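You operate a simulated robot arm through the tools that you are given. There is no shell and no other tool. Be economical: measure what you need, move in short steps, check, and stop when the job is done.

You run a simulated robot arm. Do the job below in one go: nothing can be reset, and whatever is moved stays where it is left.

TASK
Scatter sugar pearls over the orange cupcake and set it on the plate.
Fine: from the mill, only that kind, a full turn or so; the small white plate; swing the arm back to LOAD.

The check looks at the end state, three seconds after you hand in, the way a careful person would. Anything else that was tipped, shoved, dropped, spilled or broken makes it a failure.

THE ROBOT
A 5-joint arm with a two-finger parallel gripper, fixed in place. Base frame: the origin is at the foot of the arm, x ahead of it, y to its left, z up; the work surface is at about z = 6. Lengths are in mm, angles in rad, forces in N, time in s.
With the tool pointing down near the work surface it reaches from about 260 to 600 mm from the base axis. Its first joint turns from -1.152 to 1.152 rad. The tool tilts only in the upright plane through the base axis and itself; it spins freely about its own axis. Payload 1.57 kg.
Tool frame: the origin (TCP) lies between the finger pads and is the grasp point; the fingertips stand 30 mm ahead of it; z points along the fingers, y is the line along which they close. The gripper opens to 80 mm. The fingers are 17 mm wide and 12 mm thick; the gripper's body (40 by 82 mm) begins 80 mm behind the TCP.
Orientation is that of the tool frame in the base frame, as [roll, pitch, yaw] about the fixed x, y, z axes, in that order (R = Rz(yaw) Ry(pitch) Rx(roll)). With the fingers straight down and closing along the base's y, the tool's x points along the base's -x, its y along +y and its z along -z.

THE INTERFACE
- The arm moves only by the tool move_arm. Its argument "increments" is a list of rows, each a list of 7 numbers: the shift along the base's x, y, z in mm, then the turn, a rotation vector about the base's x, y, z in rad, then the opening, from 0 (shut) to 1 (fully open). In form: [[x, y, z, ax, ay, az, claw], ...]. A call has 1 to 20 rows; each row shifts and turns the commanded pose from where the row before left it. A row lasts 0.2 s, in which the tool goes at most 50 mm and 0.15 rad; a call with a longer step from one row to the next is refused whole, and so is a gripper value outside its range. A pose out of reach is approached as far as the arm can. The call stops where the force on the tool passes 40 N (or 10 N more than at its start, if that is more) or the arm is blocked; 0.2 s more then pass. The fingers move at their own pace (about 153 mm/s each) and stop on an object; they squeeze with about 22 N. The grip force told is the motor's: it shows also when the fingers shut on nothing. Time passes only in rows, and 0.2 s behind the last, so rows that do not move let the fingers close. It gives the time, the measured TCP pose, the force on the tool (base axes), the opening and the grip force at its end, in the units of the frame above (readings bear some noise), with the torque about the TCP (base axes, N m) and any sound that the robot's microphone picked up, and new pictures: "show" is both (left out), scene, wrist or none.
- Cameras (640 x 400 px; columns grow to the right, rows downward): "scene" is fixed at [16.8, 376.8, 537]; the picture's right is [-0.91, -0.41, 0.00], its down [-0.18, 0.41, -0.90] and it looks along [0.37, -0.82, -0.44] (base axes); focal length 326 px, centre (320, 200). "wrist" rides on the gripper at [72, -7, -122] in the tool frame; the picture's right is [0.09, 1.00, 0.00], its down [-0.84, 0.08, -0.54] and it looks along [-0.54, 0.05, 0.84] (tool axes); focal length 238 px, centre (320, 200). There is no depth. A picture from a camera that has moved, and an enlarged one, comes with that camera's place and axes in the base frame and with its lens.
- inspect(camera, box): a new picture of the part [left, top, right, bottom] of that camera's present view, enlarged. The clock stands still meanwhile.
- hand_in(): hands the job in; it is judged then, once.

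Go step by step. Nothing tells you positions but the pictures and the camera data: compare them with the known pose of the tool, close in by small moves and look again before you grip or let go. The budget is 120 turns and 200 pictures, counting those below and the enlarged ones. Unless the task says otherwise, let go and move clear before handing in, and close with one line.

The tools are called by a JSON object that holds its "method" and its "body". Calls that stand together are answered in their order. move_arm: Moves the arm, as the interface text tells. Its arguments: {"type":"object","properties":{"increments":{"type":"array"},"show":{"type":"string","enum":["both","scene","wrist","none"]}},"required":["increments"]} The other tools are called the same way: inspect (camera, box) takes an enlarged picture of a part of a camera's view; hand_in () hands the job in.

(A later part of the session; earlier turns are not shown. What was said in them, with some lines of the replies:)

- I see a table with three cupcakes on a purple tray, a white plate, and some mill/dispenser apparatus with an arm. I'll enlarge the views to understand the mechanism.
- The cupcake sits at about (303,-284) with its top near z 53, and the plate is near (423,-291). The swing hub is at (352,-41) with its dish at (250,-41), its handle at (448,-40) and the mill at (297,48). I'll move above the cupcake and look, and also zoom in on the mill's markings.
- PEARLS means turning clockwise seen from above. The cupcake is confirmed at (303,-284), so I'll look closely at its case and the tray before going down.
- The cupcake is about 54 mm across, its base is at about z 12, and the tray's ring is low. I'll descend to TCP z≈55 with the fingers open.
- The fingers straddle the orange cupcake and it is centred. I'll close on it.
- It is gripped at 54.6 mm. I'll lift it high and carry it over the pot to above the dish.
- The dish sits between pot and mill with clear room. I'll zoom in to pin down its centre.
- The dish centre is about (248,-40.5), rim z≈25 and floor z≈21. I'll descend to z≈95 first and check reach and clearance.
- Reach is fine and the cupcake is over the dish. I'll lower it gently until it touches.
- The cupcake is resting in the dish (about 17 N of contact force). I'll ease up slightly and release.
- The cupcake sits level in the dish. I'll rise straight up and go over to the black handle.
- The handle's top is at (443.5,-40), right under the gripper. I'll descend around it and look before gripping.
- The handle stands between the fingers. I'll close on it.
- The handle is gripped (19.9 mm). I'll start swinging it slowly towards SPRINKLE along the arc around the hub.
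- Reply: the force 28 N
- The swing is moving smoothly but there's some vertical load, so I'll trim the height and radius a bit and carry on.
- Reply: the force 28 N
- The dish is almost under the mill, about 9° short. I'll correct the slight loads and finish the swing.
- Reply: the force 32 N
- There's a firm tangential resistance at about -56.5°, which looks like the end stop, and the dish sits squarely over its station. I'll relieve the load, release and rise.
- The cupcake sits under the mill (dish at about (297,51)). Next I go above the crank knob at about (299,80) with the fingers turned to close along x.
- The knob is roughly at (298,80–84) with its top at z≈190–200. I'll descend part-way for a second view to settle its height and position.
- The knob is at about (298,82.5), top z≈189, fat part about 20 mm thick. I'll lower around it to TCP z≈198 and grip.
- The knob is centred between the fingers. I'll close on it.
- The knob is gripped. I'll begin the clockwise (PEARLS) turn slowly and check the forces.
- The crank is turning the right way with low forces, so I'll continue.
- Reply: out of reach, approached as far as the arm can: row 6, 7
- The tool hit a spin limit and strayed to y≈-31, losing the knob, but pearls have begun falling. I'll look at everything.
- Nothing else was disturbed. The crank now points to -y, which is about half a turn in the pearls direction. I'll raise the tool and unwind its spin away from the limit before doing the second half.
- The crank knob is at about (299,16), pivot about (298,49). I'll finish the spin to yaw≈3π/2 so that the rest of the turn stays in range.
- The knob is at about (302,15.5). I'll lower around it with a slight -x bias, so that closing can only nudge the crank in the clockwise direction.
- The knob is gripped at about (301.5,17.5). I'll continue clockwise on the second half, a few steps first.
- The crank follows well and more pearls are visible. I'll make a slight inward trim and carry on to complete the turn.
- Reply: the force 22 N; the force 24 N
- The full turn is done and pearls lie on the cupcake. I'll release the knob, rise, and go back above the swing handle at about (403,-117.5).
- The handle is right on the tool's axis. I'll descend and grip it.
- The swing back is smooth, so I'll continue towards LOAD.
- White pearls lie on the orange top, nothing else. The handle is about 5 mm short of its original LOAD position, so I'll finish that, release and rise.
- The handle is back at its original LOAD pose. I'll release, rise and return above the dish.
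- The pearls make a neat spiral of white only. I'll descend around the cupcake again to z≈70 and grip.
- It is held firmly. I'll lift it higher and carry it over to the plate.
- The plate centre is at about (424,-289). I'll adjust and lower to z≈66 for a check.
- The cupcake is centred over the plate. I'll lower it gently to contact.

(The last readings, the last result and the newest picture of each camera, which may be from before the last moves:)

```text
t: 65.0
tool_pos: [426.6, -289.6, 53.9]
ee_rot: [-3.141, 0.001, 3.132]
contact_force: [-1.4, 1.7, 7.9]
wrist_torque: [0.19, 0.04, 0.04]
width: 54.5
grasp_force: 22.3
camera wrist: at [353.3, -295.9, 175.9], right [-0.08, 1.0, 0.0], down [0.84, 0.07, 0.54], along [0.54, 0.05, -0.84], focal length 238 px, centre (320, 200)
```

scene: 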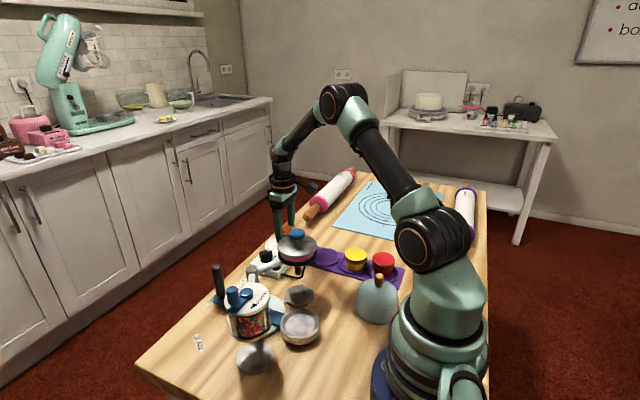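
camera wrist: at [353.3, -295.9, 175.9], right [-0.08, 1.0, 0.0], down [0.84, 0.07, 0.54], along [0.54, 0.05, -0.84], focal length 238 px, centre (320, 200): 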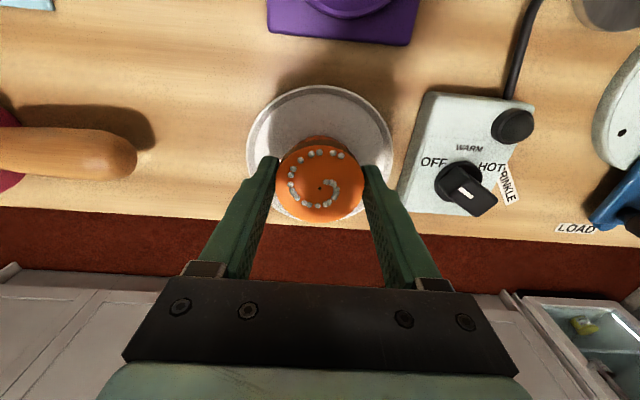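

Contact is at about 8 N, with the cupcake standing on the plate. I'll release, opening only part-way because the warmer box is near, and rise.

{"method": "move_arm", "body": {"increments": [[0, 0, 0.3, 0, 0, 0, 0.6], [0, 0, 0, 0, 0, 0, 0.8], [0, 0, 0, 0, 0, 0, 0.82], [0, 0, 20, 0, 0, 0, 0.82], [0, 0, 40, 0, 0, 0, 0.82], [0, 0, 45, 0, 0, 0, 0.82], [0, 0, 45, 0, 0, 0, 0.82], [0, 0, 40, 0, 0, 0, 0.82], [0, 0, 0, 0, 0, 0, 0.82]]}}

{"method": "inspect", "body": {"camera": "wrist", "box": [240, 60, 400, 160]}}

{"method": "inspect", "body": {"camera": "scene", "box": [190, 210, 350, 380]}}

```text
t: 67.0
tool_pos: [425.0, -288.7, 243.7]
ee_rot: [-3.141, -0.001, 3.134]
contact_force: [0.0, -0.7, -0.3]
wrist_torque: [-0.01, -0.02, 0.04]
width: 65.2
grasp_force: 0.1
camera wrist: at [352.3, -295.5, 364.9], right [-0.08, 1.0, 0.0], down [0.84, 0.07, 0.54], along [0.54, 0.05, -0.84], focal length 238 px, centre (320, 200)
```

scene: 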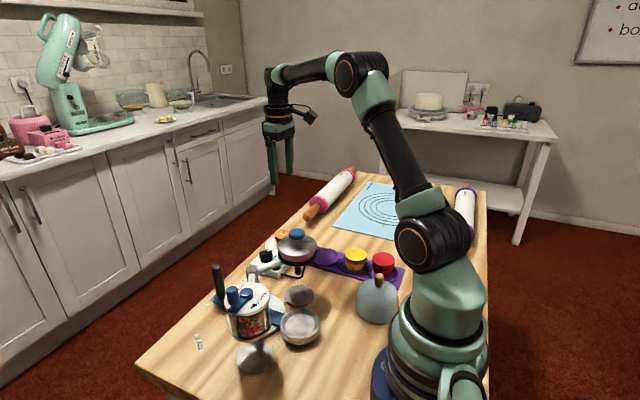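
wrist: 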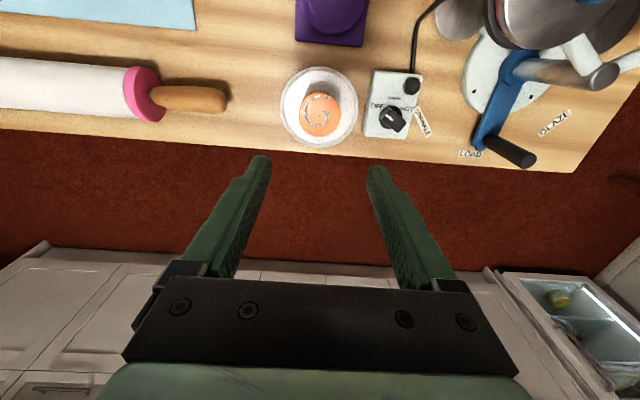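

```text
4.00 times, centred on (320, 110) of wrist
camera zoom: at [352.3, -295.5, 364.9], right [-0.08, 1.0, 0.0], down [0.84, 0.07, 0.54], along [0.54, 0.05, -0.84], focal length 953 px, centre (320, 560)
```

zoom: 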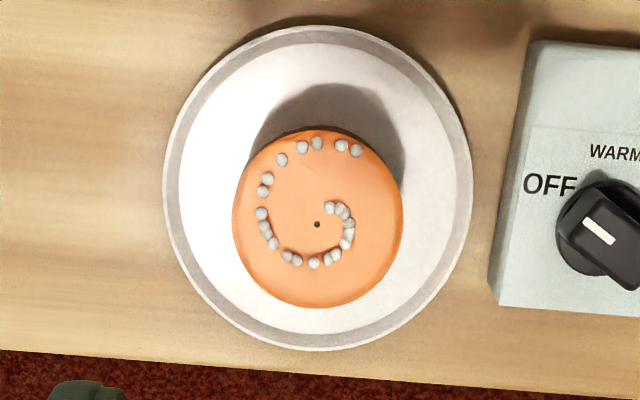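

```text
2.35 times, centred on (270, 295) of scene
camera zoom: at [16.8, 376.8, 537.0], right [-0.91, -0.41, 0.0], down [-0.18, 0.41, -0.9], along [0.37, -0.82, -0.44], focal length 766 px, centre (438, -24)
```

zoom: 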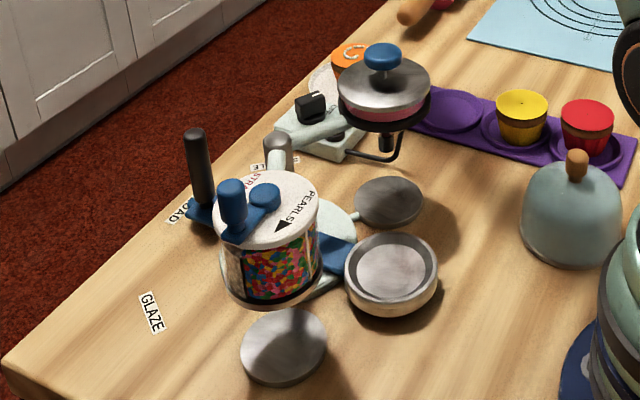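

The pearled cupcake stands upright on the small white plate, the swing arm is back at LOAD, nothing is spilled, and the gripper is clear. I'm handing in.

{"method": "hand_in", "body": {}}

```text
The job is handed in.
```

The orange cupcake has one full turn of sugar pearls from the mill (pearls only) and stands on the small white plate. The swing arm is back at LOAD, and the gripper is clear.
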